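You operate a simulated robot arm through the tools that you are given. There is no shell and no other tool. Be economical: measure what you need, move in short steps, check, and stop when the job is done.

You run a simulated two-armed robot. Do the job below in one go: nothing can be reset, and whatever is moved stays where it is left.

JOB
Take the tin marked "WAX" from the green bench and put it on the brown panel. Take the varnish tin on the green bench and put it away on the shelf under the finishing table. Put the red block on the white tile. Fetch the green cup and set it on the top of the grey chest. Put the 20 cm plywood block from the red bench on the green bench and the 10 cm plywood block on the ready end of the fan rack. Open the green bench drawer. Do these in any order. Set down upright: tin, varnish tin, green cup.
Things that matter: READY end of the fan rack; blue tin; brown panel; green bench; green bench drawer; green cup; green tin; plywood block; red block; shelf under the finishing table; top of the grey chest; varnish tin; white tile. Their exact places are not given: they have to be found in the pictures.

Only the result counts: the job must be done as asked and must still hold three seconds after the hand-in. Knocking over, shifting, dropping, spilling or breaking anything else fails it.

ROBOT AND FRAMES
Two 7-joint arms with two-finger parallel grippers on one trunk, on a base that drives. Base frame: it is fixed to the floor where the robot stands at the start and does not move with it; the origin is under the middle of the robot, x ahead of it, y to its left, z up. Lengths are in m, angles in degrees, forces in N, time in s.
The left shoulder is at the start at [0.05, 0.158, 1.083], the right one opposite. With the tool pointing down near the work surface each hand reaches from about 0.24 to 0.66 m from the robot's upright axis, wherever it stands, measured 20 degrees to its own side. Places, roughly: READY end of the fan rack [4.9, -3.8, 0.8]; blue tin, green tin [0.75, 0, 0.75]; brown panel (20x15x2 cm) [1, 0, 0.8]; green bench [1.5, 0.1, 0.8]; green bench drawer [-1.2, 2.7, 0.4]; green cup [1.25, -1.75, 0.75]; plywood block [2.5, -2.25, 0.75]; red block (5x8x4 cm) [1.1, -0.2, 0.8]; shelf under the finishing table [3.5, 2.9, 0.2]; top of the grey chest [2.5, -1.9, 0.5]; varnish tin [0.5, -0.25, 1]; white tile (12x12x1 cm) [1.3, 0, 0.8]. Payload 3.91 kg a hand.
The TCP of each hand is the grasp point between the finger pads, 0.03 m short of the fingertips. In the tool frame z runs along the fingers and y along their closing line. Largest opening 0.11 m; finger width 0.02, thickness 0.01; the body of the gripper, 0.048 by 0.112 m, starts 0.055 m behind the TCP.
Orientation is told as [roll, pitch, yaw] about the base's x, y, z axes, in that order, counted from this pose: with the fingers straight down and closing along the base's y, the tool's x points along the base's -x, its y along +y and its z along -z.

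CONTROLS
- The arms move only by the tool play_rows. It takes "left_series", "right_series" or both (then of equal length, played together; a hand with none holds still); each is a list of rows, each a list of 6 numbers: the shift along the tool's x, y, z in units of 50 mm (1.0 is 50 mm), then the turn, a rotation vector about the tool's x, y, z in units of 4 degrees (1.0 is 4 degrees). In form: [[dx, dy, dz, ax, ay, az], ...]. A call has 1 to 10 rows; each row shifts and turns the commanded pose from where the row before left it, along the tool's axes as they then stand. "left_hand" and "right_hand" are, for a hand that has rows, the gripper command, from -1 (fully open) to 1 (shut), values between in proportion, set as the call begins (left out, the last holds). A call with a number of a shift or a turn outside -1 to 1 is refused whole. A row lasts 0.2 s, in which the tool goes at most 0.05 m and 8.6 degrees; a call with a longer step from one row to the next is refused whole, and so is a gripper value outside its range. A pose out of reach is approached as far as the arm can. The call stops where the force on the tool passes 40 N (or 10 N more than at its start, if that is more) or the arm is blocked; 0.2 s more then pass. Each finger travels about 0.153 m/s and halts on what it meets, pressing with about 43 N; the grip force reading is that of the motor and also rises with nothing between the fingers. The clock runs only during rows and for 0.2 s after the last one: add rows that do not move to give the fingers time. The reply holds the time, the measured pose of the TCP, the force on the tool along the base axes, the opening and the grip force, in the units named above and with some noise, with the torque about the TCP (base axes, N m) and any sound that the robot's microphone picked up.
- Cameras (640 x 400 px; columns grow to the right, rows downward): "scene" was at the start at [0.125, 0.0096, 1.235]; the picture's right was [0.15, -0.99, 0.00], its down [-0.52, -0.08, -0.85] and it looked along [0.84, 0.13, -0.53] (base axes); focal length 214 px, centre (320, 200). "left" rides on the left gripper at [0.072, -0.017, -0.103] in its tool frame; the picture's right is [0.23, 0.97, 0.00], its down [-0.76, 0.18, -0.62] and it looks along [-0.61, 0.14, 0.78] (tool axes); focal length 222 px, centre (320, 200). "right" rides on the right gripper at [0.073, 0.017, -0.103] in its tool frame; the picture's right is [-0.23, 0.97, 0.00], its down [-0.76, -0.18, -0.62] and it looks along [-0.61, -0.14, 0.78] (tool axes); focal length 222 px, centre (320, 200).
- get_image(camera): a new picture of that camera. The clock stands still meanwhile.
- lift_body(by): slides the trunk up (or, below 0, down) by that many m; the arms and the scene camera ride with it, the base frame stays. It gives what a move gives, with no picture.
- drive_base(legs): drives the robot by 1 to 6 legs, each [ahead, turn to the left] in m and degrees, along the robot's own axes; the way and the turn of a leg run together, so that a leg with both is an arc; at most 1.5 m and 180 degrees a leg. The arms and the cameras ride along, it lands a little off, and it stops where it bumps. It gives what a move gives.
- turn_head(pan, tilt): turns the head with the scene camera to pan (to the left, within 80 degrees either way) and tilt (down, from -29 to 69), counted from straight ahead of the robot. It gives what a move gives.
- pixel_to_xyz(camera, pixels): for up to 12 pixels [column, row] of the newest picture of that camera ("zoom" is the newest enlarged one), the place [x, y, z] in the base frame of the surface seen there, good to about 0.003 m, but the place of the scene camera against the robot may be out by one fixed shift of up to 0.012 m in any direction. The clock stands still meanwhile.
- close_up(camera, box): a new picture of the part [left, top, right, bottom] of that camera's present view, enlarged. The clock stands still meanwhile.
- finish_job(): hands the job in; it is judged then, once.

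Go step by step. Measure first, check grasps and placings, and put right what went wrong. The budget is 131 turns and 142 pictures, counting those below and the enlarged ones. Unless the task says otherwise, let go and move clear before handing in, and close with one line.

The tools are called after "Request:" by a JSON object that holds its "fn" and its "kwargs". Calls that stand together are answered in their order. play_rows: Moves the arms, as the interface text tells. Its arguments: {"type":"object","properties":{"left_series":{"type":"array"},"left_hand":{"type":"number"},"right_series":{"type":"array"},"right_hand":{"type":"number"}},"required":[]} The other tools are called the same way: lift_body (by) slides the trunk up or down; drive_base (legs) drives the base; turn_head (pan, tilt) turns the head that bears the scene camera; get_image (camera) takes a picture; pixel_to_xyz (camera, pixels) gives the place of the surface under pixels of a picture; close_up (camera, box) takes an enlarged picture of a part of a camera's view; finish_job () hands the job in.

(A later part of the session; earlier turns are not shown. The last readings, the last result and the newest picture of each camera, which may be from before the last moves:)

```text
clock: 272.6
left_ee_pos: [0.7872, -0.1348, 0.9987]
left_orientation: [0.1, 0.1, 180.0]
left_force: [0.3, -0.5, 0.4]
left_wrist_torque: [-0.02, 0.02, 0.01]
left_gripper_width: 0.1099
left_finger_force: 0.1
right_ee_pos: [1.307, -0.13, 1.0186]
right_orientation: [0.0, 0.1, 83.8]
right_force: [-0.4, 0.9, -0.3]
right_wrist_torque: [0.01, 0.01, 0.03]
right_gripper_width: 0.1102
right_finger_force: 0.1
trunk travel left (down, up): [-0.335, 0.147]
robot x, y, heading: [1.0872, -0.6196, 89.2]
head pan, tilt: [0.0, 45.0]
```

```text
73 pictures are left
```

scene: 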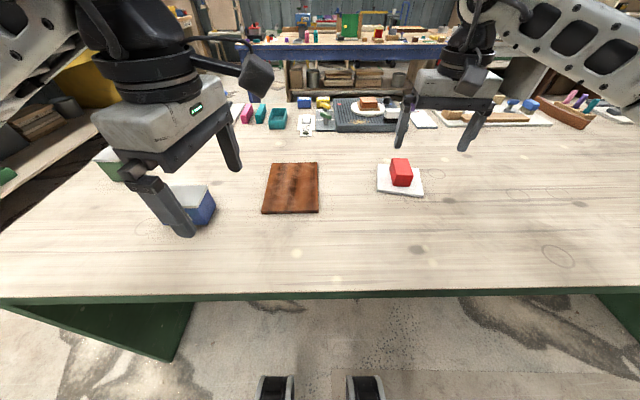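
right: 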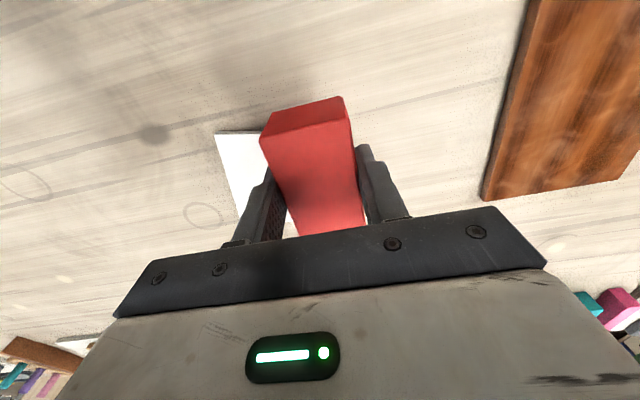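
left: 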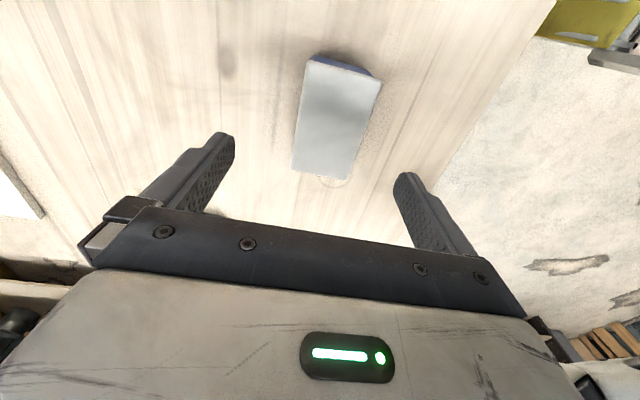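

I verify the tin centre with this view before descending.

Request:
{"fn": "pixel_to_xyz", "kwargs": {"camera": "left", "pixels": [[312, 64], [378, 84], [348, 176], [297, 168], [335, 120]]}}

Request:
{"fn": "play_rows", "kwargs": {"left_series": [[-0.18, 0.35, 0.2, 0, 0, 0], [0, 0, 0.4, 0, 0, 0]]}}

```text
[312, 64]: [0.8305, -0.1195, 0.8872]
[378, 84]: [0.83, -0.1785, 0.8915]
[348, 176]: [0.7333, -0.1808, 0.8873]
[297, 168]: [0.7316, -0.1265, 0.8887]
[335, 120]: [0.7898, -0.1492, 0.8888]
```

```text
clock: 273.1
left_ee_pos: [0.7807, -0.1533, 0.9701]
left_orientation: [0.2, 0.1, 180.0]
left_force: [0.9, 0.1, 0.7]
left_wrist_torque: [0.01, 0.02, -0.02]
left_gripper_width: 0.11
left_finger_force: 0.0
right_ee_pos: [1.3064, -0.13, 1.0174]
right_orientation: [0.0, 0.0, 83.7]
right_force: [0.0, 0.5, 1.0]
right_wrist_torque: [0.01, -0.01, -0.05]
right_gripper_width: 0.1097
right_finger_force: 0.0
trunk travel left (down, up): [-0.335, 0.147]
robot x, y, heading: [1.0873, -0.6172, 88.9]
head pan, tilt: [0.0, 45.0]
```

Centred. Descend and grip.

Request:
{"fn": "play_rows", "kwargs": {"left_series": [[0, -0.02, 0.75, 0, 0, 0], [0, -0.02, 0.75, 0, 0, 0], [0, 0, 0.72, 0, 0, 0]]}}

Request:
{"fn": "play_rows", "kwargs": {"left_series": [[0, 0, 0, 0, 0, 0], [0, 0, 0, 0, 0, 0], [0, 0, 0, 0, 0, 0], [0, 0, -0.4, 0, 0, 0], [0, 0, -0.6, 0, 0, 0], [0, 0, -0.6, 0, 0, 0]], "left_hand": 1}}

Request:
{"fn": "get_image", "kwargs": {"camera": "left"}}

Request:
{"fn": "get_image", "kwargs": {"camera": "scene"}}

```text
clock: 273.9
left_ee_pos: [0.7798, -0.1526, 0.8593]
left_orientation: [0.3, 0.2, 180.0]
left_force: [0.0, 0.2, -0.3]
left_wrist_torque: [-0.02, -0.01, 0.07]
left_gripper_width: 0.1099
left_finger_force: 0.0
right_ee_pos: [1.3066, -0.129, 1.0196]
right_orientation: [0.0, 0.0, 83.7]
right_force: [0.1, 0.5, 0.1]
right_wrist_torque: [-0.01, 0.01, -0.02]
right_gripper_width: 0.1099
right_finger_force: 0.0
trunk travel left (down, up): [-0.335, 0.147]
robot x, y, heading: [1.0904, -0.6196, 89.4]
head pan, tilt: [0.0, 45.0]
```

```text
clock: 275.4
left_ee_pos: [0.7807, -0.154, 0.9393]
left_orientation: [0.3, 0.2, -180.0]
left_force: [0.1, -0.4, -3.7]
left_wrist_torque: [0.03, -0.02, 0.01]
left_gripper_width: 0.0679
left_finger_force: 42.9
right_ee_pos: [1.3065, -0.13, 1.018]
right_orientation: [0.0, 0.0, 83.9]
right_force: [-0.3, 0.8, 0.3]
right_wrist_torque: [-0.02, -0.03, -0.02]
right_gripper_width: 0.1098
right_finger_force: 0.1
trunk travel left (down, up): [-0.335, 0.147]
robot x, y, heading: [1.0876, -0.617, 89.1]
head pan, tilt: [0.0, 45.0]
```

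```text
72 pictures are left
```

left: 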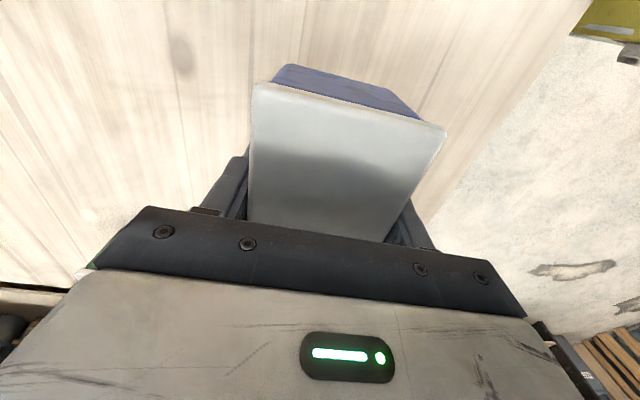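

```text
71 pictures are left
```

scene: 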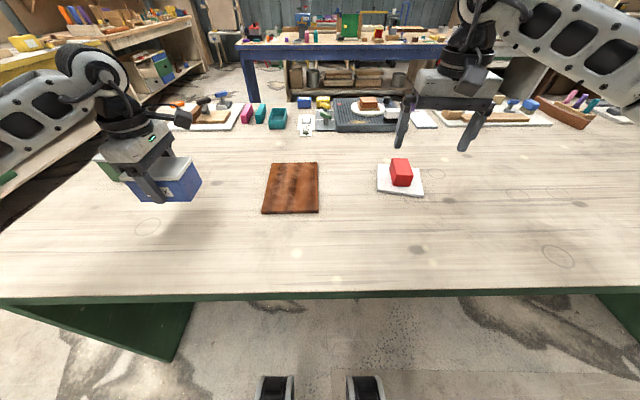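

WAX tin held. Carry it over the panel centre (1.013,-0.047).

Request:
{"fn": "play_rows", "kwargs": {"left_series": [[0.77, -0.36, 0, 0, 0, 0], [0.77, -0.36, 0, 0, 0, 0], [0.77, -0.36, 0, 0, 0, 0], [0.77, -0.36, 0, 0, 0, 0], [0.77, -0.36, 0, 0, 0, 0], [0.77, -0.36, 0, 0, 0, 0], [0, 0, 0.5, 0, 0, 0], [0, 0, 0.5, 0, 0, 0]]}}

Request:
{"fn": "play_rows", "kwargs": {"left_series": [[0, 0, 0.25, 0, 0, 0], [0, 0, 0.1, 0, 0, 0], [0, 0, 0.06, 0, 0, 0]]}}

Request:
{"fn": "close_up", "kwargs": {"camera": "scene", "box": [210, 100, 450, 240]}}

```text
clock: 277.1
left_ee_pos: [1.0114, -0.0452, 0.8895]
left_orientation: [0.3, 0.2, 180.0]
left_force: [-0.2, 0.0, -3.7]
left_wrist_torque: [-0.04, -0.02, 0.04]
left_gripper_width: 0.0678
left_finger_force: 42.8
right_ee_pos: [1.3071, -0.1295, 1.017]
right_orientation: [-0.1, 0.1, 83.8]
right_force: [0.1, -0.5, -0.3]
right_wrist_torque: [-0.01, 0.02, 0.03]
right_gripper_width: 0.1098
right_finger_force: 0.1
trunk travel left (down, up): [-0.335, 0.147]
robot x, y, heading: [1.0875, -0.6155, 89.2]
head pan, tilt: [0.0, 45.0]
```

```text
clock: 277.9
left_ee_pos: [1.0112, -0.046, 0.8712]
left_orientation: [0.2, 0.3, 179.9]
left_force: [0.0, -0.4, 1.7]
left_wrist_torque: [0.19, 0.28, 0.02]
left_gripper_width: 0.0677
left_finger_force: 43.2
right_ee_pos: [1.307, -0.1304, 1.0193]
right_orientation: [0.1, 0.0, 83.7]
right_force: [0.0, -0.5, -0.4]
right_wrist_torque: [0.05, -0.02, -0.02]
right_gripper_width: 0.1097
right_finger_force: 0.1
trunk travel left (down, up): [-0.335, 0.147]
robot x, y, heading: [1.0877, -0.6165, 89.1]
head pan, tilt: [0.0, 45.0]
```

```text
2.67 times, centred on (330, 170) of scene
```

zoom: 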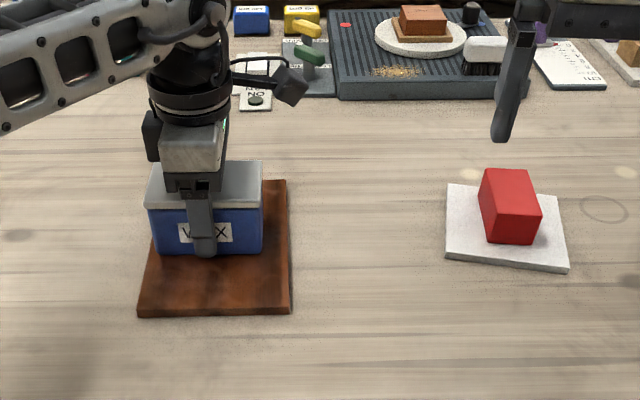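

The tin rests on the panel. Release, rise, and restore the left hand's yaw.

Request:
{"fn": "play_rows", "kwargs": {"left_series": [[0, 0, 0, 0, 0, 0], [0, 0, 0, 0, 0, 0], [0, 0, 0, 0, 0, 0], [0, 0, -0.4, 0, 0, 0], [0, 0, -0.7, 0, 0, 0], [0, 0, -0.8, 0, 0, 0], [0, 0, -0.8, 0, 0, 0], [0, 0, -0.8, 0, 0, 0], [0, 0.6, -0.8, 0, 0, 0], [0, 0.7, -0.6, 0, 0, 0]], "left_hand": -1}}

Request:
{"fn": "play_rows", "kwargs": {"left_series": [[0, 0.5, 0, 0, 0, 1], [0, 0.5, 0, 0, 0, 1], [0, 0.5, 0, 0, 0, 1], [0, 0.2, 0, 0, 0, 1], [0, 0, 0, 0, 0, 1], [0, 0, 0, 0, 0, 1], [0, 0, 0, 0, 0, 1], [0, 0, 0, 0, 0, 1], [0, 0, 0, 0, 0, 1], [0, 0, 0, 0, 0, 1]]}}

Request:
{"fn": "play_rows", "kwargs": {"left_series": [[0, 0, 0, 0, 0, 1], [0, 0, 0, 0, 0, 1], [0, 0, 0, 0, 0, 1], [0, 0, 0, 0, 0, 1], [0, 0, 0, 0, 0, 1], [0, 0, 0, 0, 0, 1], [0, 0, 0, 0, 0, 1], [0, 0, 0, 0, 0, 1], [0, 0, 0, 0, 0, 1], [0, 0, 0, 0, 0, 1]], "right_series": [[0.6, 0, -0.2, 0, 0, -0.15], [0.6, 0, -0.2, 0, 0, -0.15], [0.6, 0, -0.2, 0, 0, -0.15], [0.6, 0, -0.2, 0, 0, -0.15], [0.6, 0, -0.2, 0, 0, -0.15], [0, 0, 0, 0, 0, -0.15], [0, 0, 0, 0, 0, -0.15], [0, 0, 0, 0, 0, -0.15], [0, 0, 0, 0, 0, -0.1], [0, 0, 0, 0, 0, 0]]}}

Request:
{"fn": "get_image", "kwargs": {"camera": "scene"}}

```text
clock: 280.1
left_ee_pos: [1.0144, -0.1128, 1.1143]
left_orientation: [0.2, 0.2, 180.0]
left_force: [0.5, 0.0, 0.1]
left_wrist_torque: [0.04, 0.0, 0.0]
left_gripper_width: 0.1099
left_finger_force: 0.1
right_ee_pos: [1.3078, -0.1299, 1.0182]
right_orientation: [0.1, 0.0, 83.8]
right_force: [0.1, 0.4, -0.3]
right_wrist_torque: [-0.01, 0.0, 0.03]
right_gripper_width: 0.1101
right_finger_force: 0.2
trunk travel left (down, up): [-0.335, 0.147]
robot x, y, heading: [1.0827, -0.6157, 89.3]
head pan, tilt: [0.0, 45.0]
```

```text
clock: 282.4
left_ee_pos: [1.0027, -0.1951, 1.1153]
left_orientation: [0.0, 0.3, 140.0]
left_force: [0.2, 1.0, 0.0]
left_wrist_torque: [0.02, 0.02, 0.0]
left_gripper_width: 0.1101
left_finger_force: 0.0
right_ee_pos: [1.3065, -0.1306, 1.0188]
right_orientation: [0.0, 0.0, 83.8]
right_force: [0.2, 0.6, -0.2]
right_wrist_torque: [-0.02, 0.0, -0.04]
right_gripper_width: 0.1098
right_finger_force: 0.2
trunk travel left (down, up): [-0.335, 0.147]
robot x, y, heading: [1.0868, -0.6186, 89.2]
head pan, tilt: [0.0, 45.0]
```

```text
clock: 284.6
left_ee_pos: [1.004, -0.1953, 1.1141]
left_orientation: [-0.3, 0.2, 99.9]
left_force: [-0.1, -0.7, -0.4]
left_wrist_torque: [-0.01, 0.02, -0.01]
left_gripper_width: 0.1099
left_finger_force: 0.1
right_ee_pos: [1.295, -0.2797, 1.0681]
right_orientation: [0.0, -0.1, 89.0]
right_force: [-0.3, 0.2, 0.3]
right_wrist_torque: [0.01, -0.02, 0.0]
right_gripper_width: 0.1099
right_finger_force: 0.1
trunk travel left (down, up): [-0.335, 0.147]
robot x, y, heading: [1.0897, -0.6173, 89.3]
head pan, tilt: [0.0, 45.0]
```

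```text
69 pictures are left
```

scene: 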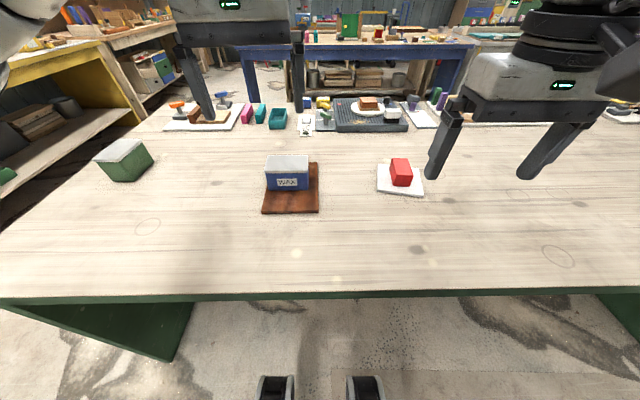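

WAX tin is on the panel and the red block on the tile. Next I turn around to find the green cup, grey chest and plywood blocks.

Request:
{"fn": "play_rows", "kwargs": {"left_series": [[0.5, 0.2, 0, 0, 0, 0.9], [0.5, 0.2, 0, 0, 0, 0.9], [0.4, 0, 0, 0, 0, 0.9]]}}

Request:
{"fn": "drive_base", "kwargs": {"legs": [[-0.2, 0], [0, -120]]}}

Request:
{"fn": "turn_head", "kwargs": {"pan": 0, "tilt": 25}}

Request:
{"fn": "get_image", "kwargs": {"camera": "scene"}}

Request:
{"fn": "turn_head", "kwargs": {"pan": -60, "tilt": 25}}

Request:
{"fn": "get_image", "kwargs": {"camera": "scene"}}

```text
clock: 285.4
left_ee_pos: [0.9916, -0.268, 1.1169]
left_orientation: [-0.2, 0.2, 89.1]
left_force: [0.4, 0.7, 0.2]
left_wrist_torque: [0.01, -0.02, 0.02]
left_gripper_width: 0.1099
left_finger_force: 0.1
right_ee_pos: [1.2951, -0.2812, 1.0692]
right_orientation: [-0.1, 0.0, 89.0]
right_force: [0.2, 0.2, 0.1]
right_wrist_torque: [0.01, -0.03, 0.01]
right_gripper_width: 0.1101
right_finger_force: 0.0
trunk travel left (down, up): [-0.335, 0.147]
robot x, y, heading: [1.0892, -0.6187, 89.1]
head pan, tilt: [0.0, 45.0]
```

```text
clock: 291.9
left_ee_pos: [1.4381, -0.9018, 1.1161]
left_orientation: [-0.1, 0.3, -29.9]
left_force: [-0.3, -0.7, 0.2]
left_wrist_torque: [0.03, 0.05, 0.03]
left_gripper_width: 0.1099
left_finger_force: 0.2
right_ee_pos: [1.2789, -1.1611, 1.0687]
right_orientation: [0.0, 0.0, -29.9]
right_force: [0.6, -0.6, 0.2]
right_wrist_torque: [-0.03, 0.0, 0.0]
right_gripper_width: 0.1101
right_finger_force: 0.1
trunk travel left (down, up): [-0.335, 0.147]
robot x, y, heading: [1.0851, -0.8139, -30.0]
head pan, tilt: [0.0, 45.0]
```

```text
clock: 292.7
left_ee_pos: [1.4377, -0.9023, 1.115]
left_orientation: [-0.2, 0.2, -29.9]
left_force: [0.1, 0.4, -0.3]
left_wrist_torque: [-0.02, 0.0, 0.03]
left_gripper_width: 0.11
left_finger_force: 0.0
right_ee_pos: [1.2783, -1.1602, 1.0681]
right_orientation: [0.0, 0.0, -30.1]
right_force: [-0.8, 0.4, -1.2]
right_wrist_torque: [-0.02, 0.0, 0.01]
right_gripper_width: 0.11
right_finger_force: 0.2
trunk travel left (down, up): [-0.335, 0.147]
robot x, y, heading: [1.0817, -0.816, -29.8]
head pan, tilt: [0.0, 25.0]
```

```text
68 pictures are left
```

scene: 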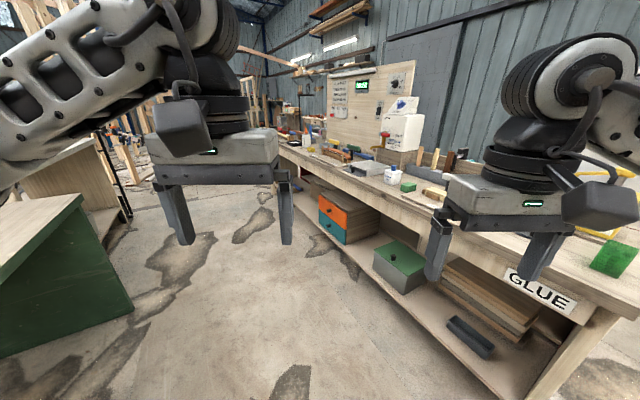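

```text
clock: 294.0
left_ee_pos: [1.4361, -0.9015, 1.1157]
left_orientation: [-0.1, 0.1, -29.7]
left_force: [-0.2, 0.7, -0.1]
left_wrist_torque: [-0.04, -0.02, -0.01]
left_gripper_width: 0.1101
left_finger_force: 0.0
right_ee_pos: [1.2779, -1.1601, 1.0682]
right_orientation: [0.0, -0.1, -29.9]
right_force: [0.3, 0.4, 0.0]
right_wrist_torque: [-0.01, 0.02, -0.03]
right_gripper_width: 0.1098
right_finger_force: 0.0
trunk travel left (down, up): [-0.335, 0.147]
robot x, y, heading: [1.081, -0.8153, -29.7]
head pan, tilt: [-60.0, 25.0]
```

```text
67 pictures are left
```

scene: 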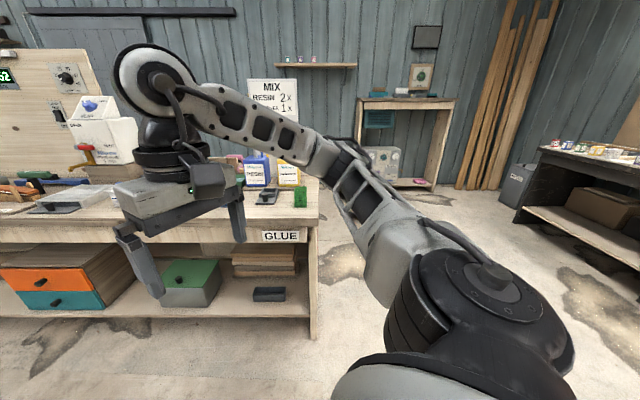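

I see the GLUE bench with a green item at (300,197) and a grey chest with green lid on its shelf at (190,280). I measure and zoom.

Request:
{"fn": "pixel_to_xyz", "kwargs": {"camera": "scene", "pixels": [[300, 197], [300, 190], [190, 270], [190, 295], [60, 280], [280, 237], [310, 300], [260, 262], [240, 320], [270, 295]]}}

Request:
{"fn": "close_up", "kwargs": {"camera": "scene", "box": [120, 140, 340, 340]}}

```text
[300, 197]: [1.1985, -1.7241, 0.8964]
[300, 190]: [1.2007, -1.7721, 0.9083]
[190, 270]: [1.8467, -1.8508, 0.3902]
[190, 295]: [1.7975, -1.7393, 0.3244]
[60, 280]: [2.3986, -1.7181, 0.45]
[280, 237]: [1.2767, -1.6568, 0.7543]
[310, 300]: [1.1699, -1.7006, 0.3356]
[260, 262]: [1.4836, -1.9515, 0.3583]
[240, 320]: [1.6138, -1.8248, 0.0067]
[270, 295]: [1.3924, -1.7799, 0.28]
```

```text
2.00 times, centred on (230, 240) of scene
```

zoom: 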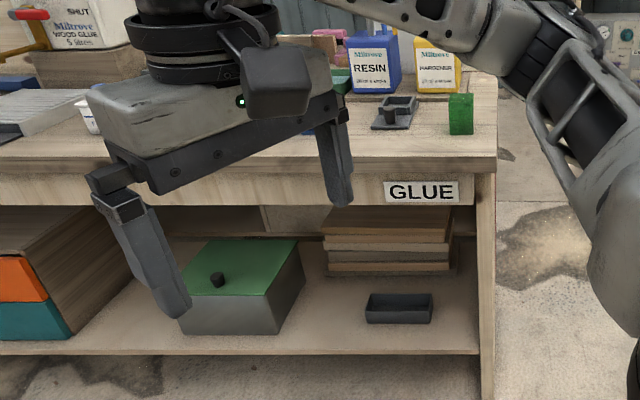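

The green item is at (1.2,-1.74). The grey chest should be nearer x≈2.5, so I go opposite that to look straight at the bench.

Request:
{"fn": "drive_base", "kwargs": {"legs": [[0, 28], [0.85, 0], [0, -88]]}}

Request:
{"fn": "turn_head", "kwargs": {"pan": 0, "tilt": 35}}

Request:
{"fn": "get_image", "kwargs": {"camera": "scene"}}

```text
clock: 303.7
left_ee_pos: [2.0423, -1.1955, 1.1157]
left_orientation: [-0.2, 0.2, -89.4]
left_force: [0.1, 0.0, 0.6]
left_wrist_torque: [-0.02, 0.0, 0.01]
left_gripper_width: 0.1101
left_finger_force: 0.1
right_ee_pos: [1.738, -1.1893, 1.0694]
right_orientation: [0.0, 0.1, -89.7]
right_force: [0.0, -0.1, 0.8]
right_wrist_torque: [-0.03, 0.02, -0.03]
right_gripper_width: 0.1098
right_finger_force: 0.0
trunk travel left (down, up): [-0.335, 0.147]
robot x, y, heading: [1.9366, -0.8457, -89.1]
head pan, tilt: [-60.0, 25.0]
```

```text
clock: 305.0
left_ee_pos: [2.0423, -1.1957, 1.1154]
left_orientation: [-0.2, 0.2, -89.4]
left_force: [0.2, 0.7, -0.6]
left_wrist_torque: [0.01, 0.01, 0.01]
left_gripper_width: 0.1098
left_finger_force: 0.1
right_ee_pos: [1.7395, -1.1876, 1.0684]
right_orientation: [0.0, 0.1, -89.7]
right_force: [-0.4, 0.0, -0.7]
right_wrist_torque: [0.0, 0.0, 0.0]
right_gripper_width: 0.1101
right_finger_force: 0.0
trunk travel left (down, up): [-0.335, 0.147]
robot x, y, heading: [1.9423, -0.8493, -89.3]
head pan, tilt: [0.0, 35.0]
```

```text
65 pictures are left
```

scene: 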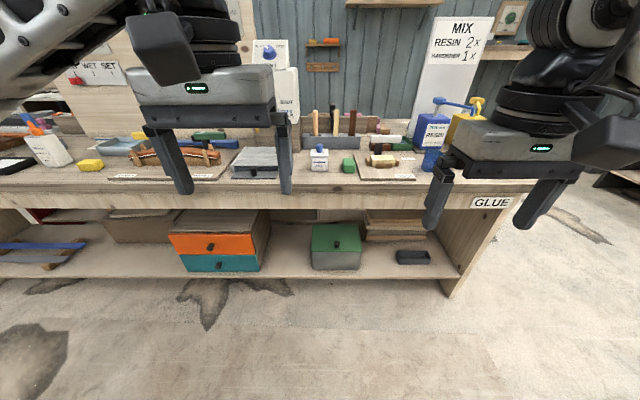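

I zoom on the chest with two drawers and the small green things.

Request:
{"fn": "close_up", "kwargs": {"camera": "scene", "box": [80, 130, 460, 290]}}

Request:
{"fn": "pixel_to_xyz", "kwargs": {"camera": "scene", "pixels": [[225, 220], [190, 222], [262, 222], [240, 212], [348, 165], [335, 230], [335, 252], [360, 205], [150, 215], [130, 225], [210, 270], [300, 270]]}}

```text
1.68 times, centred on (270, 210) of scene
```

zoom: 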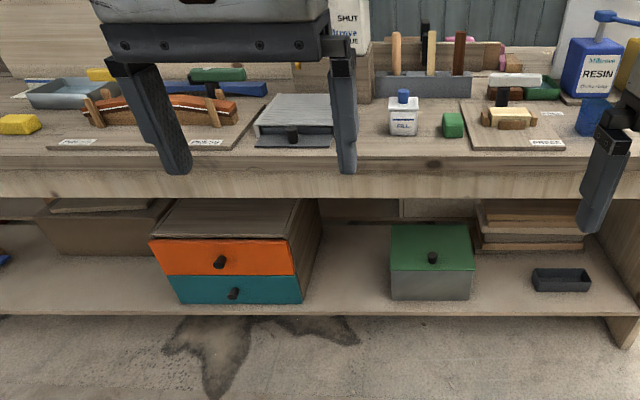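

```text
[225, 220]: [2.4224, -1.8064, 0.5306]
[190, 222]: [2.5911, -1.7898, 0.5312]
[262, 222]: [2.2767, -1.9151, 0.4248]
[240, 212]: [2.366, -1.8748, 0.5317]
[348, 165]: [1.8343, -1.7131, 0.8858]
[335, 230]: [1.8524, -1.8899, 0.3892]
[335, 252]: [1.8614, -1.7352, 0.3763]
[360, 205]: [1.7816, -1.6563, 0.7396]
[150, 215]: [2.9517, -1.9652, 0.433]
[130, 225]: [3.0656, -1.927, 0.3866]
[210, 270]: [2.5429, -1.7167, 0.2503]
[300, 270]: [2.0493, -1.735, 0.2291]
```

The drawer chest (weathered grey, top z≈0.53, x 2.28–2.6) matches the grey chest. Now I go opposite the green cup near x=1.2 and look at it.

Request:
{"fn": "drive_base", "kwargs": {"legs": [[0, -90], [0.49, 0], [0, 90]]}}

Request:
{"fn": "turn_head", "kwargs": {"pan": -5, "tilt": 35}}

Request:
{"fn": "get_image", "kwargs": {"camera": "scene"}}

Request:
{"fn": "get_image", "kwargs": {"camera": "right"}}

```text
clock: 315.5
left_ee_pos: [1.545, -1.2051, 1.1166]
left_orientation: [-0.2, 0.2, -89.6]
left_force: [0.6, 0.3, -0.1]
left_wrist_torque: [0.02, 0.0, 0.0]
left_gripper_width: 0.1099
left_finger_force: 0.0
right_ee_pos: [1.2421, -1.1988, 1.0687]
right_orientation: [0.0, 0.0, -89.8]
right_force: [0.3, 0.1, -0.7]
right_wrist_torque: [0.01, 0.02, 0.01]
right_gripper_width: 0.11
right_finger_force: 0.0
trunk travel left (down, up): [-0.335, 0.147]
robot x, y, heading: [1.4423, -0.8589, -89.6]
head pan, tilt: [0.0, 35.0]
```

```text
clock: 316.2
left_ee_pos: [1.5456, -1.2055, 1.1149]
left_orientation: [-0.2, 0.2, -89.6]
left_force: [0.4, -0.4, 0.2]
left_wrist_torque: [-0.03, -0.01, 0.0]
left_gripper_width: 0.1101
left_finger_force: 0.1
right_ee_pos: [1.2417, -1.1978, 1.069]
right_orientation: [0.0, 0.0, -89.8]
right_force: [0.5, 0.0, 0.1]
right_wrist_torque: [0.02, 0.01, 0.02]
right_gripper_width: 0.1099
right_finger_force: 0.0
trunk travel left (down, up): [-0.335, 0.147]
robot x, y, heading: [1.4408, -0.8522, -89.6]
head pan, tilt: [-5.0, 35.0]
```

```text
63 pictures are left
```

scene: 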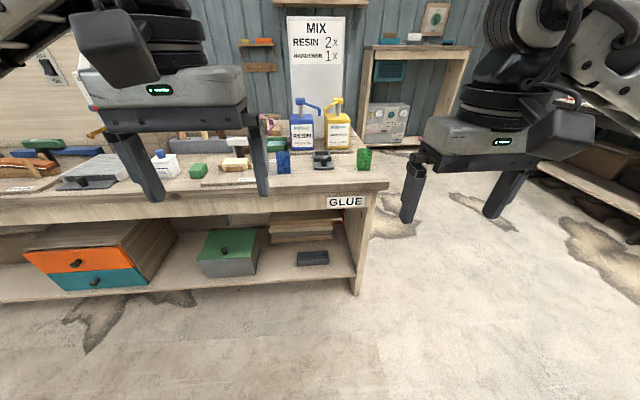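

```text
62 pictures are left
```

right: 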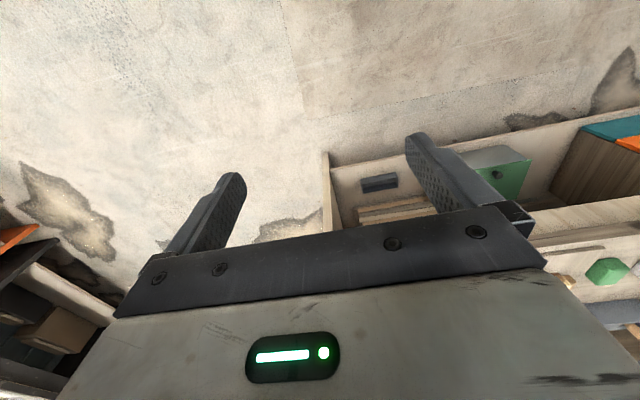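

The green cup is at (363,159), with a matching blue cup at (283,162). I zoom and measure it.

Request:
{"fn": "close_up", "kwargs": {"camera": "scene", "box": [260, 120, 400, 215]}}

Request:
{"fn": "pixel_to_xyz", "kwargs": {"camera": "zoom", "pixels": [[470, 215], [446, 190], [496, 190], [470, 145], [470, 130], [470, 232], [290, 180], [105, 190], [480, 270], [560, 260]]}}

```text
4.21 times, centred on (330, 168) of scene
```

zoom: 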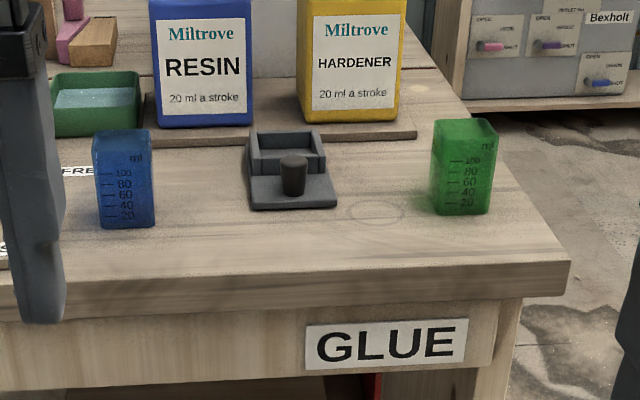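

```text
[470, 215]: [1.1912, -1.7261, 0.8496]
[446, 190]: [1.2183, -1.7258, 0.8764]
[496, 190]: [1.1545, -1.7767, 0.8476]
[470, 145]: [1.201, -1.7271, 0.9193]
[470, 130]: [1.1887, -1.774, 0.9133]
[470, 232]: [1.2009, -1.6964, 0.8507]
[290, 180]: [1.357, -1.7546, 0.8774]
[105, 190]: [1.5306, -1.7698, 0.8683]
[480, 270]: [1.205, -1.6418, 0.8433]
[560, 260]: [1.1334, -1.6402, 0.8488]
```

It's a square graduated cup, 5 cm wide, centre (1.195,-1.752), z 0.845–0.92. I tilt the right hand as for the varnish tin, then I'll drive it onto the cup.

Request:
{"fn": "play_rows", "kwargs": {"right_series": [[-0.3, -0.1, 0.12, 0, -1, 0], [-0.29, -0.1, 0.14, 0, -1, 0], [-0.28, -0.1, 0.16, 0, -1, 0], [-0.27, -0.1, 0.18, 0, -1, 0], [-0.255, -0.1, 0.2, 0, -1, 0], [-0.24, -0.1, 0.22, 0, -1, 0], [-0.225, -0.1, 0.23, 0, -1, 0], [-0.21, -0.1, 0.25, 0, -1, 0], [-0.19, -0.1, 0.26, 0, -1, 0], [-0.17, -0.1, 0.27, 0, -1, 0]]}}

Request:
{"fn": "play_rows", "kwargs": {"right_series": [[0.04, 0, 0.51, 0, -1, 0], [0.09, 0, 0.5, 0, -1, 0], [0.12, 0, 0.5, 0, -1, 0], [0.15, 0, 0.49, 0, -1, 0], [0.18, 0, 0.48, 0, -1, 0]]}}

Request:
{"fn": "get_image", "kwargs": {"camera": "right"}}

```text
clock: 318.4
left_ee_pos: [1.5455, -1.2057, 1.1163]
left_orientation: [-0.2, 0.2, -89.6]
left_force: [0.0, -0.7, 0.6]
left_wrist_torque: [0.0, -0.01, -0.01]
left_gripper_width: 0.1102
left_finger_force: 0.1
right_ee_pos: [1.1915, -1.3479, 1.0078]
right_orientation: [-0.1, -40.1, -89.8]
right_force: [-0.5, -0.5, 0.7]
right_wrist_torque: [-0.02, -0.02, -0.02]
right_gripper_width: 0.11
right_finger_force: 0.0
trunk travel left (down, up): [-0.335, 0.147]
robot x, y, heading: [1.4373, -0.8555, -89.8]
head pan, tilt: [-5.0, 35.0]
```

```text
clock: 319.6
left_ee_pos: [1.5445, -1.2055, 1.1157]
left_orientation: [-0.2, 0.2, -89.7]
left_force: [-0.3, 0.2, -0.4]
left_wrist_torque: [0.04, 0.0, 0.01]
left_gripper_width: 0.1101
left_finger_force: 0.0
right_ee_pos: [1.1935, -1.4215, 0.9049]
right_orientation: [0.0, -60.0, -89.8]
right_force: [-0.8, -0.4, -0.5]
right_wrist_torque: [0.01, 0.0, 0.01]
right_gripper_width: 0.1101
right_finger_force: 0.1
trunk travel left (down, up): [-0.335, 0.147]
robot x, y, heading: [1.4399, -0.8541, -89.6]
head pan, tilt: [-5.0, 35.0]
```

```text
60 pictures are left
```

right: 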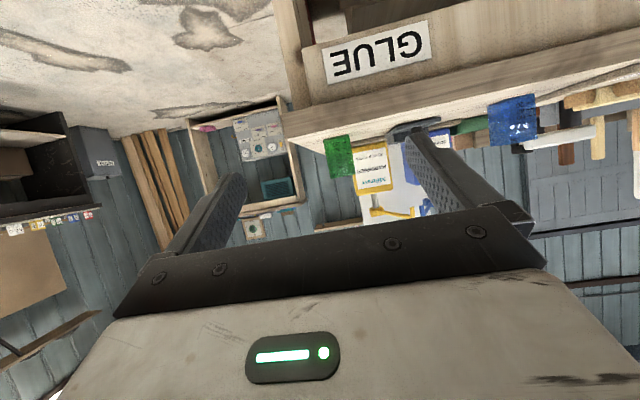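

Pose good (fwd 0.57, pitch -60). I measure the cup with the wrist camera and lower the trunk 2 cm.

Request:
{"fn": "pixel_to_xyz", "kwargs": {"camera": "right", "pixels": [[338, 158], [326, 155], [352, 155], [340, 176], [338, 138], [345, 130]]}}

Request:
{"fn": "lift_body", "kwargs": {"by": -0.02}}

Request:
{"fn": "drive_base", "kwargs": {"legs": [[0.2, 0]]}}

Request:
{"fn": "get_image", "kwargs": {"camera": "right"}}

```text
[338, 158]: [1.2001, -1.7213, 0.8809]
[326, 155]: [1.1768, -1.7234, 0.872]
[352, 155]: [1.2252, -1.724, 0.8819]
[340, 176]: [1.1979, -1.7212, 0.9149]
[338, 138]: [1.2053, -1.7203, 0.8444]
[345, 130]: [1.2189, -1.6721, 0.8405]
```

```text
clock: 320.2
left_ee_pos: [1.546, -1.2051, 1.096]
left_orientation: [-0.2, 0.2, -89.7]
left_force: [-0.3, -0.4, -0.2]
left_wrist_torque: [0.03, 0.02, -0.02]
left_gripper_width: 0.11
left_finger_force: 0.0
right_ee_pos: [1.1933, -1.4224, 0.8841]
right_orientation: [0.0, -60.0, -89.9]
right_force: [0.3, -0.3, -0.4]
right_wrist_torque: [-0.03, -0.02, 0.03]
right_gripper_width: 0.1098
right_finger_force: 0.1
trunk travel left (down, up): [-0.315, 0.167]
robot x, y, heading: [1.4444, -0.8593, -89.7]
head pan, tilt: [-5.0, 35.0]
```

```text
clock: 321.8
left_ee_pos: [1.5468, -1.4022, 1.0961]
left_orientation: [-0.1, 0.2, -89.5]
left_force: [0.4, -0.2, 0.4]
left_wrist_torque: [0.01, -0.02, 0.01]
left_gripper_width: 0.1101
left_finger_force: 0.1
right_ee_pos: [1.1956, -1.619, 0.8836]
right_orientation: [0.1, -60.0, -89.7]
right_force: [0.0, -0.4, -0.6]
right_wrist_torque: [0.05, -0.02, -0.02]
right_gripper_width: 0.1099
right_finger_force: 0.0
trunk travel left (down, up): [-0.315, 0.167]
robot x, y, heading: [1.4459, -1.0531, -89.5]
head pan, tilt: [-5.0, 35.0]
```

```text
59 pictures are left
```

right: 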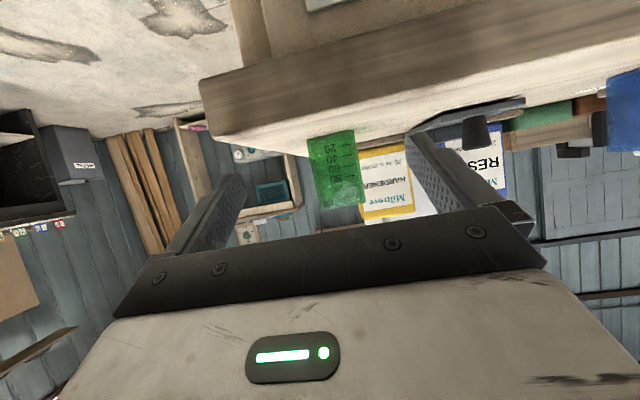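

Aligned: cup x≈1.20, front y≈-1.722. Drive 0.125 m and close.

Request:
{"fn": "drive_base", "kwargs": {"legs": [[0.125, 0]]}}

Request:
{"fn": "play_rows", "kwargs": {"right_series": [[0, 0, 0, 0, 0, 0], [0, 0, 0, 0, 0, 0], [0, 0, 0, 0, 0, 0]], "right_hand": 1}}

Request:
{"fn": "get_image", "kwargs": {"camera": "right"}}

```text
clock: 323.1
left_ee_pos: [1.5483, -1.5274, 1.0967]
left_orientation: [-0.2, 0.2, -89.5]
left_force: [-0.2, 0.2, 0.1]
left_wrist_torque: [0.03, 0.02, -0.01]
left_gripper_width: 0.1103
left_finger_force: 0.1
right_ee_pos: [1.197, -1.7445, 0.8831]
right_orientation: [0.0, -59.9, -89.6]
right_force: [-0.4, 0.3, -0.6]
right_wrist_torque: [-0.02, 0.01, 0.02]
right_gripper_width: 0.11
right_finger_force: 0.2
trunk travel left (down, up): [-0.315, 0.167]
robot x, y, heading: [1.4458, -1.1818, -89.5]
head pan, tilt: [-5.0, 35.0]
```

```text
clock: 323.9
left_ee_pos: [1.5482, -1.5272, 1.0953]
left_orientation: [-0.1, 0.2, -89.5]
left_force: [-0.4, 0.1, 0.2]
left_wrist_torque: [-0.01, 0.06, 0.01]
left_gripper_width: 0.1099
left_finger_force: 0.0
right_ee_pos: [1.1974, -1.7451, 0.8837]
right_orientation: [0.1, -59.9, -89.7]
right_force: [0.6, -0.2, 0.4]
right_wrist_torque: [-0.01, -0.03, -0.01]
right_gripper_width: 0.0492
right_finger_force: 43.2
trunk travel left (down, up): [-0.315, 0.167]
robot x, y, heading: [1.4485, -1.1811, -89.4]
head pan, tilt: [-5.0, 35.0]
```

```text
58 pictures are left
```

right: 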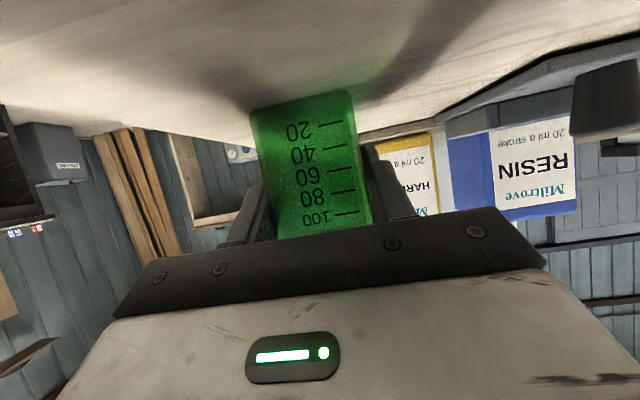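

Cup gripped (49 mm). Lift, back off, and drive to face the chest at x≈2.7.

Request:
{"fn": "lift_body", "kwargs": {"by": 0.1}}

Request:
{"fn": "drive_base", "kwargs": {"legs": [[-0.33, 0], [0, 90], [1.25, 0], [0, -90]]}}

Request:
{"fn": "lift_body", "kwargs": {"by": -0.38}}

Request:
{"fn": "turn_head", "kwargs": {"pan": -20, "tilt": 30}}

Request:
{"fn": "get_image", "kwargs": {"camera": "scene"}}

```text
clock: 325.2
left_ee_pos: [1.5498, -1.5288, 1.197]
left_orientation: [-0.2, 0.1, -89.4]
left_force: [0.1, 0.1, 0.1]
left_wrist_torque: [-0.02, 0.04, 0.0]
left_gripper_width: 0.1099
left_finger_force: 0.0
right_ee_pos: [1.1976, -1.7438, 0.9844]
right_orientation: [0.0, -60.0, -89.6]
right_force: [1.2, 0.0, 0.1]
right_wrist_torque: [0.02, 0.02, -0.01]
right_gripper_width: 0.049
right_finger_force: 43.5
trunk travel left (down, up): [-0.415, 0.067]
robot x, y, heading: [1.445, -1.18, -89.6]
head pan, tilt: [-5.0, 35.0]
```

```text
clock: 341.0
left_ee_pos: [2.81, -1.2193, 1.1964]
left_orientation: [-0.1, 0.3, -91.2]
left_force: [-0.7, 0.5, -0.1]
left_wrist_torque: [0.03, 0.01, -0.01]
left_gripper_width: 0.11
left_finger_force: 0.0
right_ee_pos: [2.4533, -1.4253, 0.9835]
right_orientation: [0.0, -60.1, -91.5]
right_force: [0.7, 0.1, -1.0]
right_wrist_torque: [-0.03, -0.01, -0.01]
right_gripper_width: 0.0497
right_finger_force: 43.3
trunk travel left (down, up): [-0.415, 0.067]
robot x, y, heading: [2.7137, -0.8666, -91.4]
head pan, tilt: [-5.0, 35.0]
```

```text
clock: 344.7
left_ee_pos: [2.8096, -1.2199, 0.816]
left_orientation: [-0.3, 0.2, -91.1]
left_force: [-1.2, 0.0, 0.2]
left_wrist_torque: [0.01, -0.02, -0.01]
left_gripper_width: 0.1101
left_finger_force: 0.2
right_ee_pos: [2.4533, -1.4255, 0.6045]
right_orientation: [0.1, -60.0, -91.3]
right_force: [0.1, -0.9, -0.6]
right_wrist_torque: [0.01, -0.03, 0.0]
right_gripper_width: 0.0491
right_finger_force: 43.2
trunk travel left (down, up): [-0.035, 0.447]
robot x, y, heading: [2.7196, -0.8635, -91.2]
head pan, tilt: [-5.0, 35.0]
```

```text
clock: 345.5
left_ee_pos: [2.8104, -1.2194, 0.8158]
left_orientation: [-0.2, 0.2, -91.2]
left_force: [-0.6, 0.3, -0.5]
left_wrist_torque: [0.0, 0.03, 0.0]
left_gripper_width: 0.1099
left_finger_force: 0.1
right_ee_pos: [2.4533, -1.4264, 0.6042]
right_orientation: [0.1, -60.0, -91.4]
right_force: [0.6, 0.2, -0.5]
right_wrist_torque: [0.0, -0.01, 0.01]
right_gripper_width: 0.0495
right_finger_force: 42.8
trunk travel left (down, up): [-0.035, 0.447]
robot x, y, heading: [2.7188, -0.8677, -91.1]
head pan, tilt: [-20.0, 30.0]
```

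```text
57 pictures are left
```

scene: 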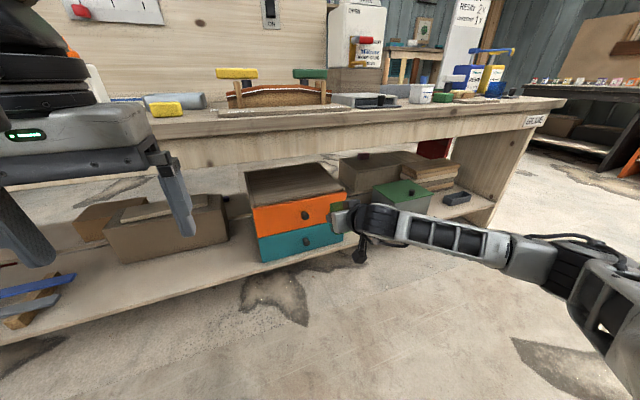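

The cup is in front of the chest. I measure the chest top's front edge and the bench apron underside, and lift the left hand out of the way.

Request:
{"fn": "pixel_to_xyz", "kwargs": {"camera": "scene", "pixels": [[256, 206], [340, 190], [300, 190], [265, 175], [325, 168], [300, 157], [300, 110], [295, 180], [320, 185], [230, 175], [370, 165]]}}

Request:
{"fn": "play_rows", "kwargs": {"left_series": [[0.4, 0, -0.8, 0, 0, 0], [0.4, 0, -0.8, 0, 0, 0], [0.4, 0, -0.8, 0, 0, 0], [0.2, 0, -0.8, 0, 0, 0], [0, 0, -0.8, 0, 0, 0]]}}

Request:
{"fn": "close_up", "kwargs": {"camera": "scene", "box": [220, 90, 420, 280]}}

```text
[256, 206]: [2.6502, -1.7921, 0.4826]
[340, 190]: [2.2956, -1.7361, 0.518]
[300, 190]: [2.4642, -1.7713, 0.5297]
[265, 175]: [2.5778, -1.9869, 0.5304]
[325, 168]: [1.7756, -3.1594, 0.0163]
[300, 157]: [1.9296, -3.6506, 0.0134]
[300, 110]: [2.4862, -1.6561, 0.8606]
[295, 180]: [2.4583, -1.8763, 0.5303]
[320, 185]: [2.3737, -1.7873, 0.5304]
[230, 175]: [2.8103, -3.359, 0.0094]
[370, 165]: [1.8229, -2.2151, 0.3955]
```

```text
clock: 346.7
left_ee_pos: [2.8105, -1.1517, 1.017]
left_orientation: [-0.5, 0.2, -91.2]
left_force: [0.3, -0.9, -0.9]
left_wrist_torque: [0.04, 0.03, -0.02]
left_gripper_width: 0.11
left_finger_force: 0.1
right_ee_pos: [2.4544, -1.426, 0.6033]
right_orientation: [0.0, -60.0, -91.4]
right_force: [0.4, 0.4, 0.4]
right_wrist_torque: [-0.02, 0.0, -0.02]
right_gripper_width: 0.0496
right_finger_force: 43.4
trunk travel left (down, up): [-0.035, 0.447]
robot x, y, heading: [2.7143, -0.8672, -91.4]
head pan, tilt: [-20.0, 30.0]
```

```text
2.11 times, centred on (320, 185) of scene
```

zoom: 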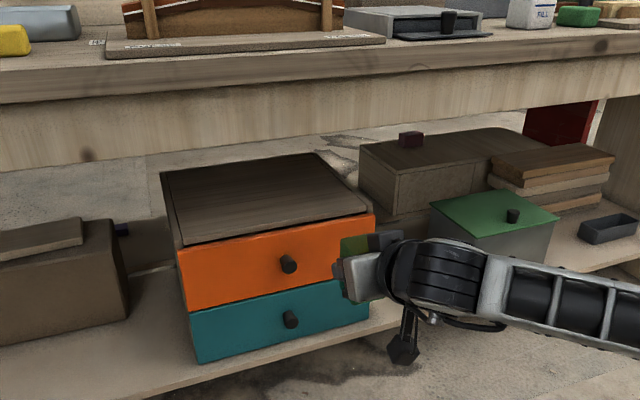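

I check the apron's lower edge height before driving in.

Request:
{"fn": "pixel_to_xyz", "kwargs": {"camera": "zoom", "pixels": [[300, 128], [220, 140], [300, 90], [180, 238], [365, 208], [320, 160], [165, 175], [270, 200]]}}

```text
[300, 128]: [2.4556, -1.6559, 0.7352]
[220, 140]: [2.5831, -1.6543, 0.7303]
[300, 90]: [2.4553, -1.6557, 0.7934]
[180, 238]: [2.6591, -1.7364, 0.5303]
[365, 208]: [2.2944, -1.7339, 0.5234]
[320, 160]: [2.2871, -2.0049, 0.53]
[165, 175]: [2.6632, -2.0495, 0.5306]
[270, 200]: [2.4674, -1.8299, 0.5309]
```

Apron bottom is 0.73, chest top 0.53 (x 2.29–2.66, y -1.735 to -2.03). I lower 2.8 cm so the wrist clears the apron, then drive in.

Request:
{"fn": "lift_body", "kwargs": {"by": -0.025}}

Request:
{"fn": "drive_base", "kwargs": {"legs": [[0.3, 0]]}}

Request:
{"fn": "get_image", "kwargs": {"camera": "right"}}

Request:
{"fn": "get_image", "kwargs": {"camera": "scene"}}

```text
clock: 347.4
left_ee_pos: [2.8113, -1.1507, 0.9909]
left_orientation: [-0.3, 0.2, -91.3]
left_force: [0.8, 0.8, 0.3]
left_wrist_torque: [0.01, 0.01, -0.03]
left_gripper_width: 0.1098
left_finger_force: 0.0
right_ee_pos: [2.4545, -1.4263, 0.5796]
right_orientation: [0.1, -60.1, -91.4]
right_force: [0.4, -0.9, 0.1]
right_wrist_torque: [0.01, 0.0, 0.01]
right_gripper_width: 0.0493
right_finger_force: 42.5
trunk travel left (down, up): [-0.01, 0.472]
robot x, y, heading: [2.7139, -0.867, -91.4]
head pan, tilt: [-20.0, 30.0]
```

```text
clock: 349.4
left_ee_pos: [2.8056, -1.4515, 0.991]
left_orientation: [-0.5, 0.1, -91.3]
left_force: [-0.1, -0.2, -0.4]
left_wrist_torque: [-0.02, -0.04, 0.01]
left_gripper_width: 0.1103
left_finger_force: 0.0
right_ee_pos: [2.4488, -1.7262, 0.5783]
right_orientation: [0.1, -60.1, -91.4]
right_force: [0.3, 0.4, -1.4]
right_wrist_torque: [-0.01, -0.01, 0.02]
right_gripper_width: 0.0492
right_finger_force: 43.3
trunk travel left (down, up): [-0.01, 0.472]
robot x, y, heading: [2.7101, -1.1691, -91.0]
head pan, tilt: [-20.0, 30.0]
```

```text
55 pictures are left
```

right: 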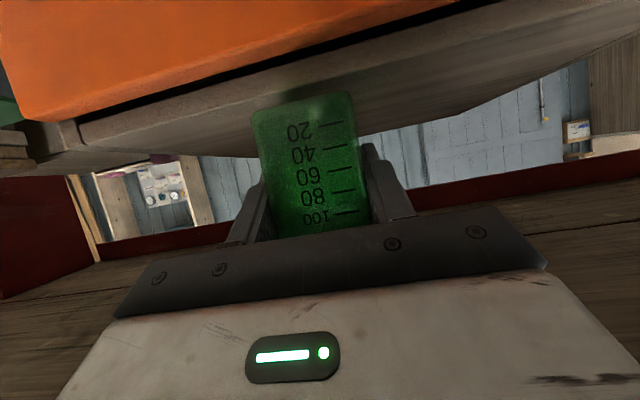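

```text
54 pictures are left
```

scene: 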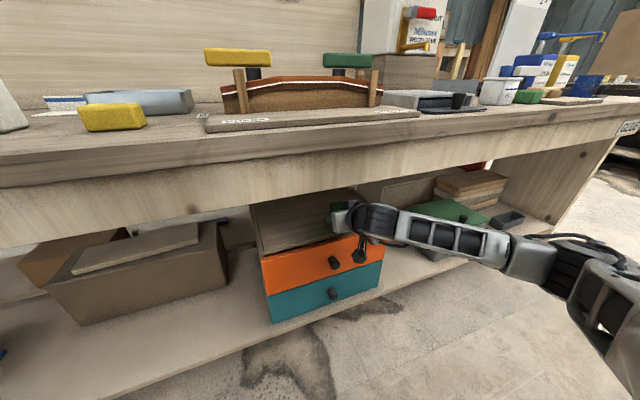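

The cup is clear above the chest edge. Drive 7 cm more and lower by arm to contact.

Request:
{"fn": "drive_base", "kwargs": {"legs": [[0.075, 0]]}}

Request:
{"fn": "play_rows", "kwargs": {"right_series": [[0.07, 0, 0.04, 0, 0, 0], [0.05, 0, 0.03, 0, 0, 0], [0.05, 0, 0.03, 0, 0, 0]]}}

Request:
{"fn": "get_image", "kwargs": {"camera": "right"}}

```text
clock: 350.5
left_ee_pos: [2.8043, -1.5243, 0.9918]
left_orientation: [-0.2, 0.1, -91.2]
left_force: [0.3, -0.2, 1.0]
left_wrist_torque: [0.01, -0.02, -0.02]
left_gripper_width: 0.11
left_finger_force: 0.0
right_ee_pos: [2.4452, -1.7993, 0.5779]
right_orientation: [0.1, -60.0, -91.4]
right_force: [0.2, 0.9, 0.7]
right_wrist_torque: [-0.01, 0.01, -0.01]
right_gripper_width: 0.0493
right_finger_force: 43.6
trunk travel left (down, up): [-0.01, 0.472]
robot x, y, heading: [2.7074, -1.241, -91.2]
head pan, tilt: [-20.0, 30.0]
```

```text
clock: 351.3
left_ee_pos: [2.8029, -1.525, 0.9902]
left_orientation: [-0.2, 0.1, -91.2]
left_force: [0.0, 0.3, 0.9]
left_wrist_torque: [-0.01, 0.0, 0.01]
left_gripper_width: 0.1099
left_finger_force: 0.1
right_ee_pos: [2.4447, -1.7999, 0.5696]
right_orientation: [0.0, -59.9, -91.4]
right_force: [0.5, -0.4, -1.3]
right_wrist_torque: [-0.02, -0.01, 0.0]
right_gripper_width: 0.0493
right_finger_force: 43.1
trunk travel left (down, up): [-0.01, 0.472]
robot x, y, heading: [2.7081, -1.2397, -91.2]
head pan, tilt: [-20.0, 30.0]
```

```text
53 pictures are left
```

right: 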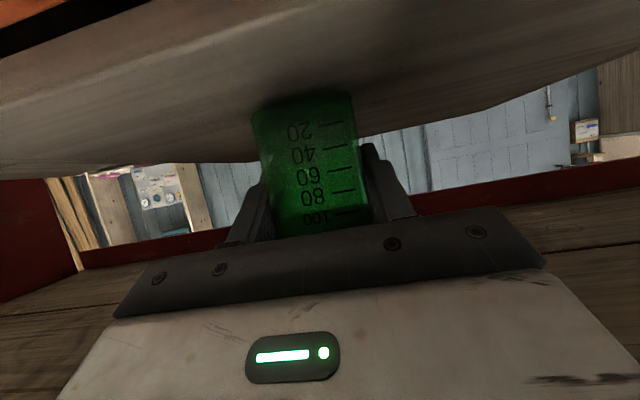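

Nearly down; continue in 2 mm steps until contact.

Request:
{"fn": "play_rows", "kwargs": {"right_series": [[0.035, 0, 0.02, 0, 0, 0], [0.035, 0, 0.02, 0, 0, 0]]}}

Request:
{"fn": "play_rows", "kwargs": {"right_series": [[0.035, 0, 0.02, 0, 0, 0]]}}

```text
clock: 351.9
left_ee_pos: [2.8039, -1.525, 0.9915]
left_orientation: [-0.3, 0.1, -91.2]
left_force: [0.2, -0.9, 0.2]
left_wrist_torque: [0.02, 0.01, -0.02]
left_gripper_width: 0.11
left_finger_force: 0.0
right_ee_pos: [2.445, -1.7998, 0.5652]
right_orientation: [0.0, -60.0, -91.4]
right_force: [0.0, 0.3, -1.4]
right_wrist_torque: [0.02, -0.03, -0.01]
right_gripper_width: 0.0493
right_finger_force: 43.4
trunk travel left (down, up): [-0.01, 0.472]
robot x, y, heading: [2.7092, -1.2425, -91.2]
head pan, tilt: [-20.0, 30.0]
```

```text
clock: 352.3
left_ee_pos: [2.8034, -1.5256, 0.9913]
left_orientation: [-0.3, 0.1, -91.2]
left_force: [0.7, 0.9, -0.1]
left_wrist_torque: [-0.01, 0.02, -0.02]
left_gripper_width: 0.1102
left_finger_force: 0.1
right_ee_pos: [2.4456, -1.7992, 0.5656]
right_orientation: [0.1, -60.1, -91.2]
right_force: [1.0, 2.1, 3.8]
right_wrist_torque: [0.09, 0.0, -0.03]
right_gripper_width: 0.0494
right_finger_force: 43.6
trunk travel left (down, up): [-0.01, 0.472]
robot x, y, heading: [2.7098, -1.2432, -90.8]
head pan, tilt: [-20.0, 30.0]
```

Contact (3.8 N). Open and back the base straight out, then check.

Request:
{"fn": "play_rows", "kwargs": {"right_series": [[0, 0, 0, 0, 0, 0], [0, 0, 0, 0, 0, 0], [0, 0, 0, 0, 0, 0]], "right_hand": -1}}

Request:
{"fn": "drive_base", "kwargs": {"legs": [[-0.38, 0]]}}

Request:
{"fn": "get_image", "kwargs": {"camera": "scene"}}

Request:
{"fn": "lift_body", "kwargs": {"by": 0.32}}

```text
clock: 353.1
left_ee_pos: [2.8032, -1.5253, 0.9903]
left_orientation: [-0.3, 0.1, -91.2]
left_force: [-0.4, 0.1, -0.5]
left_wrist_torque: [-0.04, 0.01, -0.03]
left_gripper_width: 0.11
left_finger_force: 0.1
right_ee_pos: [2.4451, -1.7989, 0.564]
right_orientation: [0.1, -59.9, -91.4]
right_force: [-1.1, 0.0, -1.3]
right_wrist_torque: [-0.02, 0.01, 0.02]
right_gripper_width: 0.11
right_finger_force: 0.1
trunk travel left (down, up): [-0.01, 0.472]
robot x, y, heading: [2.7103, -1.2448, -91.3]
head pan, tilt: [-20.0, 30.0]
```

```text
clock: 355.5
left_ee_pos: [2.8111, -1.144, 0.9904]
left_orientation: [-0.2, 0.1, -91.3]
left_force: [0.0, -0.5, 0.1]
left_wrist_torque: [0.0, -0.02, 0.05]
left_gripper_width: 0.1101
left_finger_force: 0.0
right_ee_pos: [2.4531, -1.4175, 0.5646]
right_orientation: [0.2, -59.9, -91.5]
right_force: [0.9, -0.3, -0.6]
right_wrist_torque: [-0.03, -0.02, -0.01]
right_gripper_width: 0.1099
right_finger_force: 0.1
trunk travel left (down, up): [-0.01, 0.472]
robot x, y, heading: [2.7178, -0.8605, -91.4]
head pan, tilt: [-20.0, 30.0]
```

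```text
52 pictures are left
```

scene: 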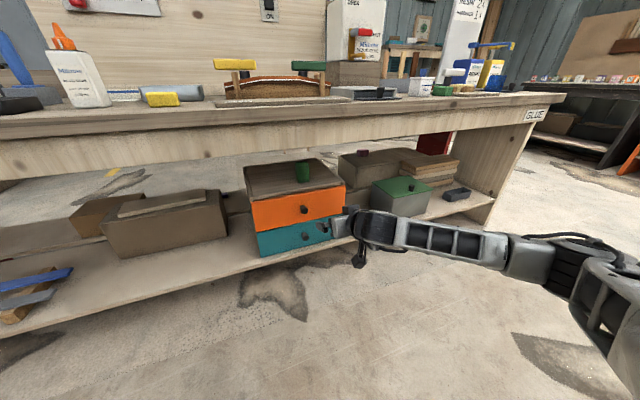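

```text
clock: 358.6
left_ee_pos: [2.8119, -1.144, 1.3117]
left_orientation: [-0.2, 0.1, -91.2]
left_force: [1.0, 0.0, 0.7]
left_wrist_torque: [0.0, 0.03, 0.01]
left_gripper_width: 0.11
left_finger_force: 0.1
right_ee_pos: [2.4522, -1.4171, 0.8848]
right_orientation: [0.0, -59.9, -91.5]
right_force: [0.6, -0.3, -0.1]
right_wrist_torque: [0.01, -0.02, 0.01]
right_gripper_width: 0.1101
right_finger_force: 0.1
trunk travel left (down, up): [-0.33, 0.152]
robot x, y, heading: [2.7163, -0.8613, -91.5]
head pan, tilt: [-20.0, 30.0]
```

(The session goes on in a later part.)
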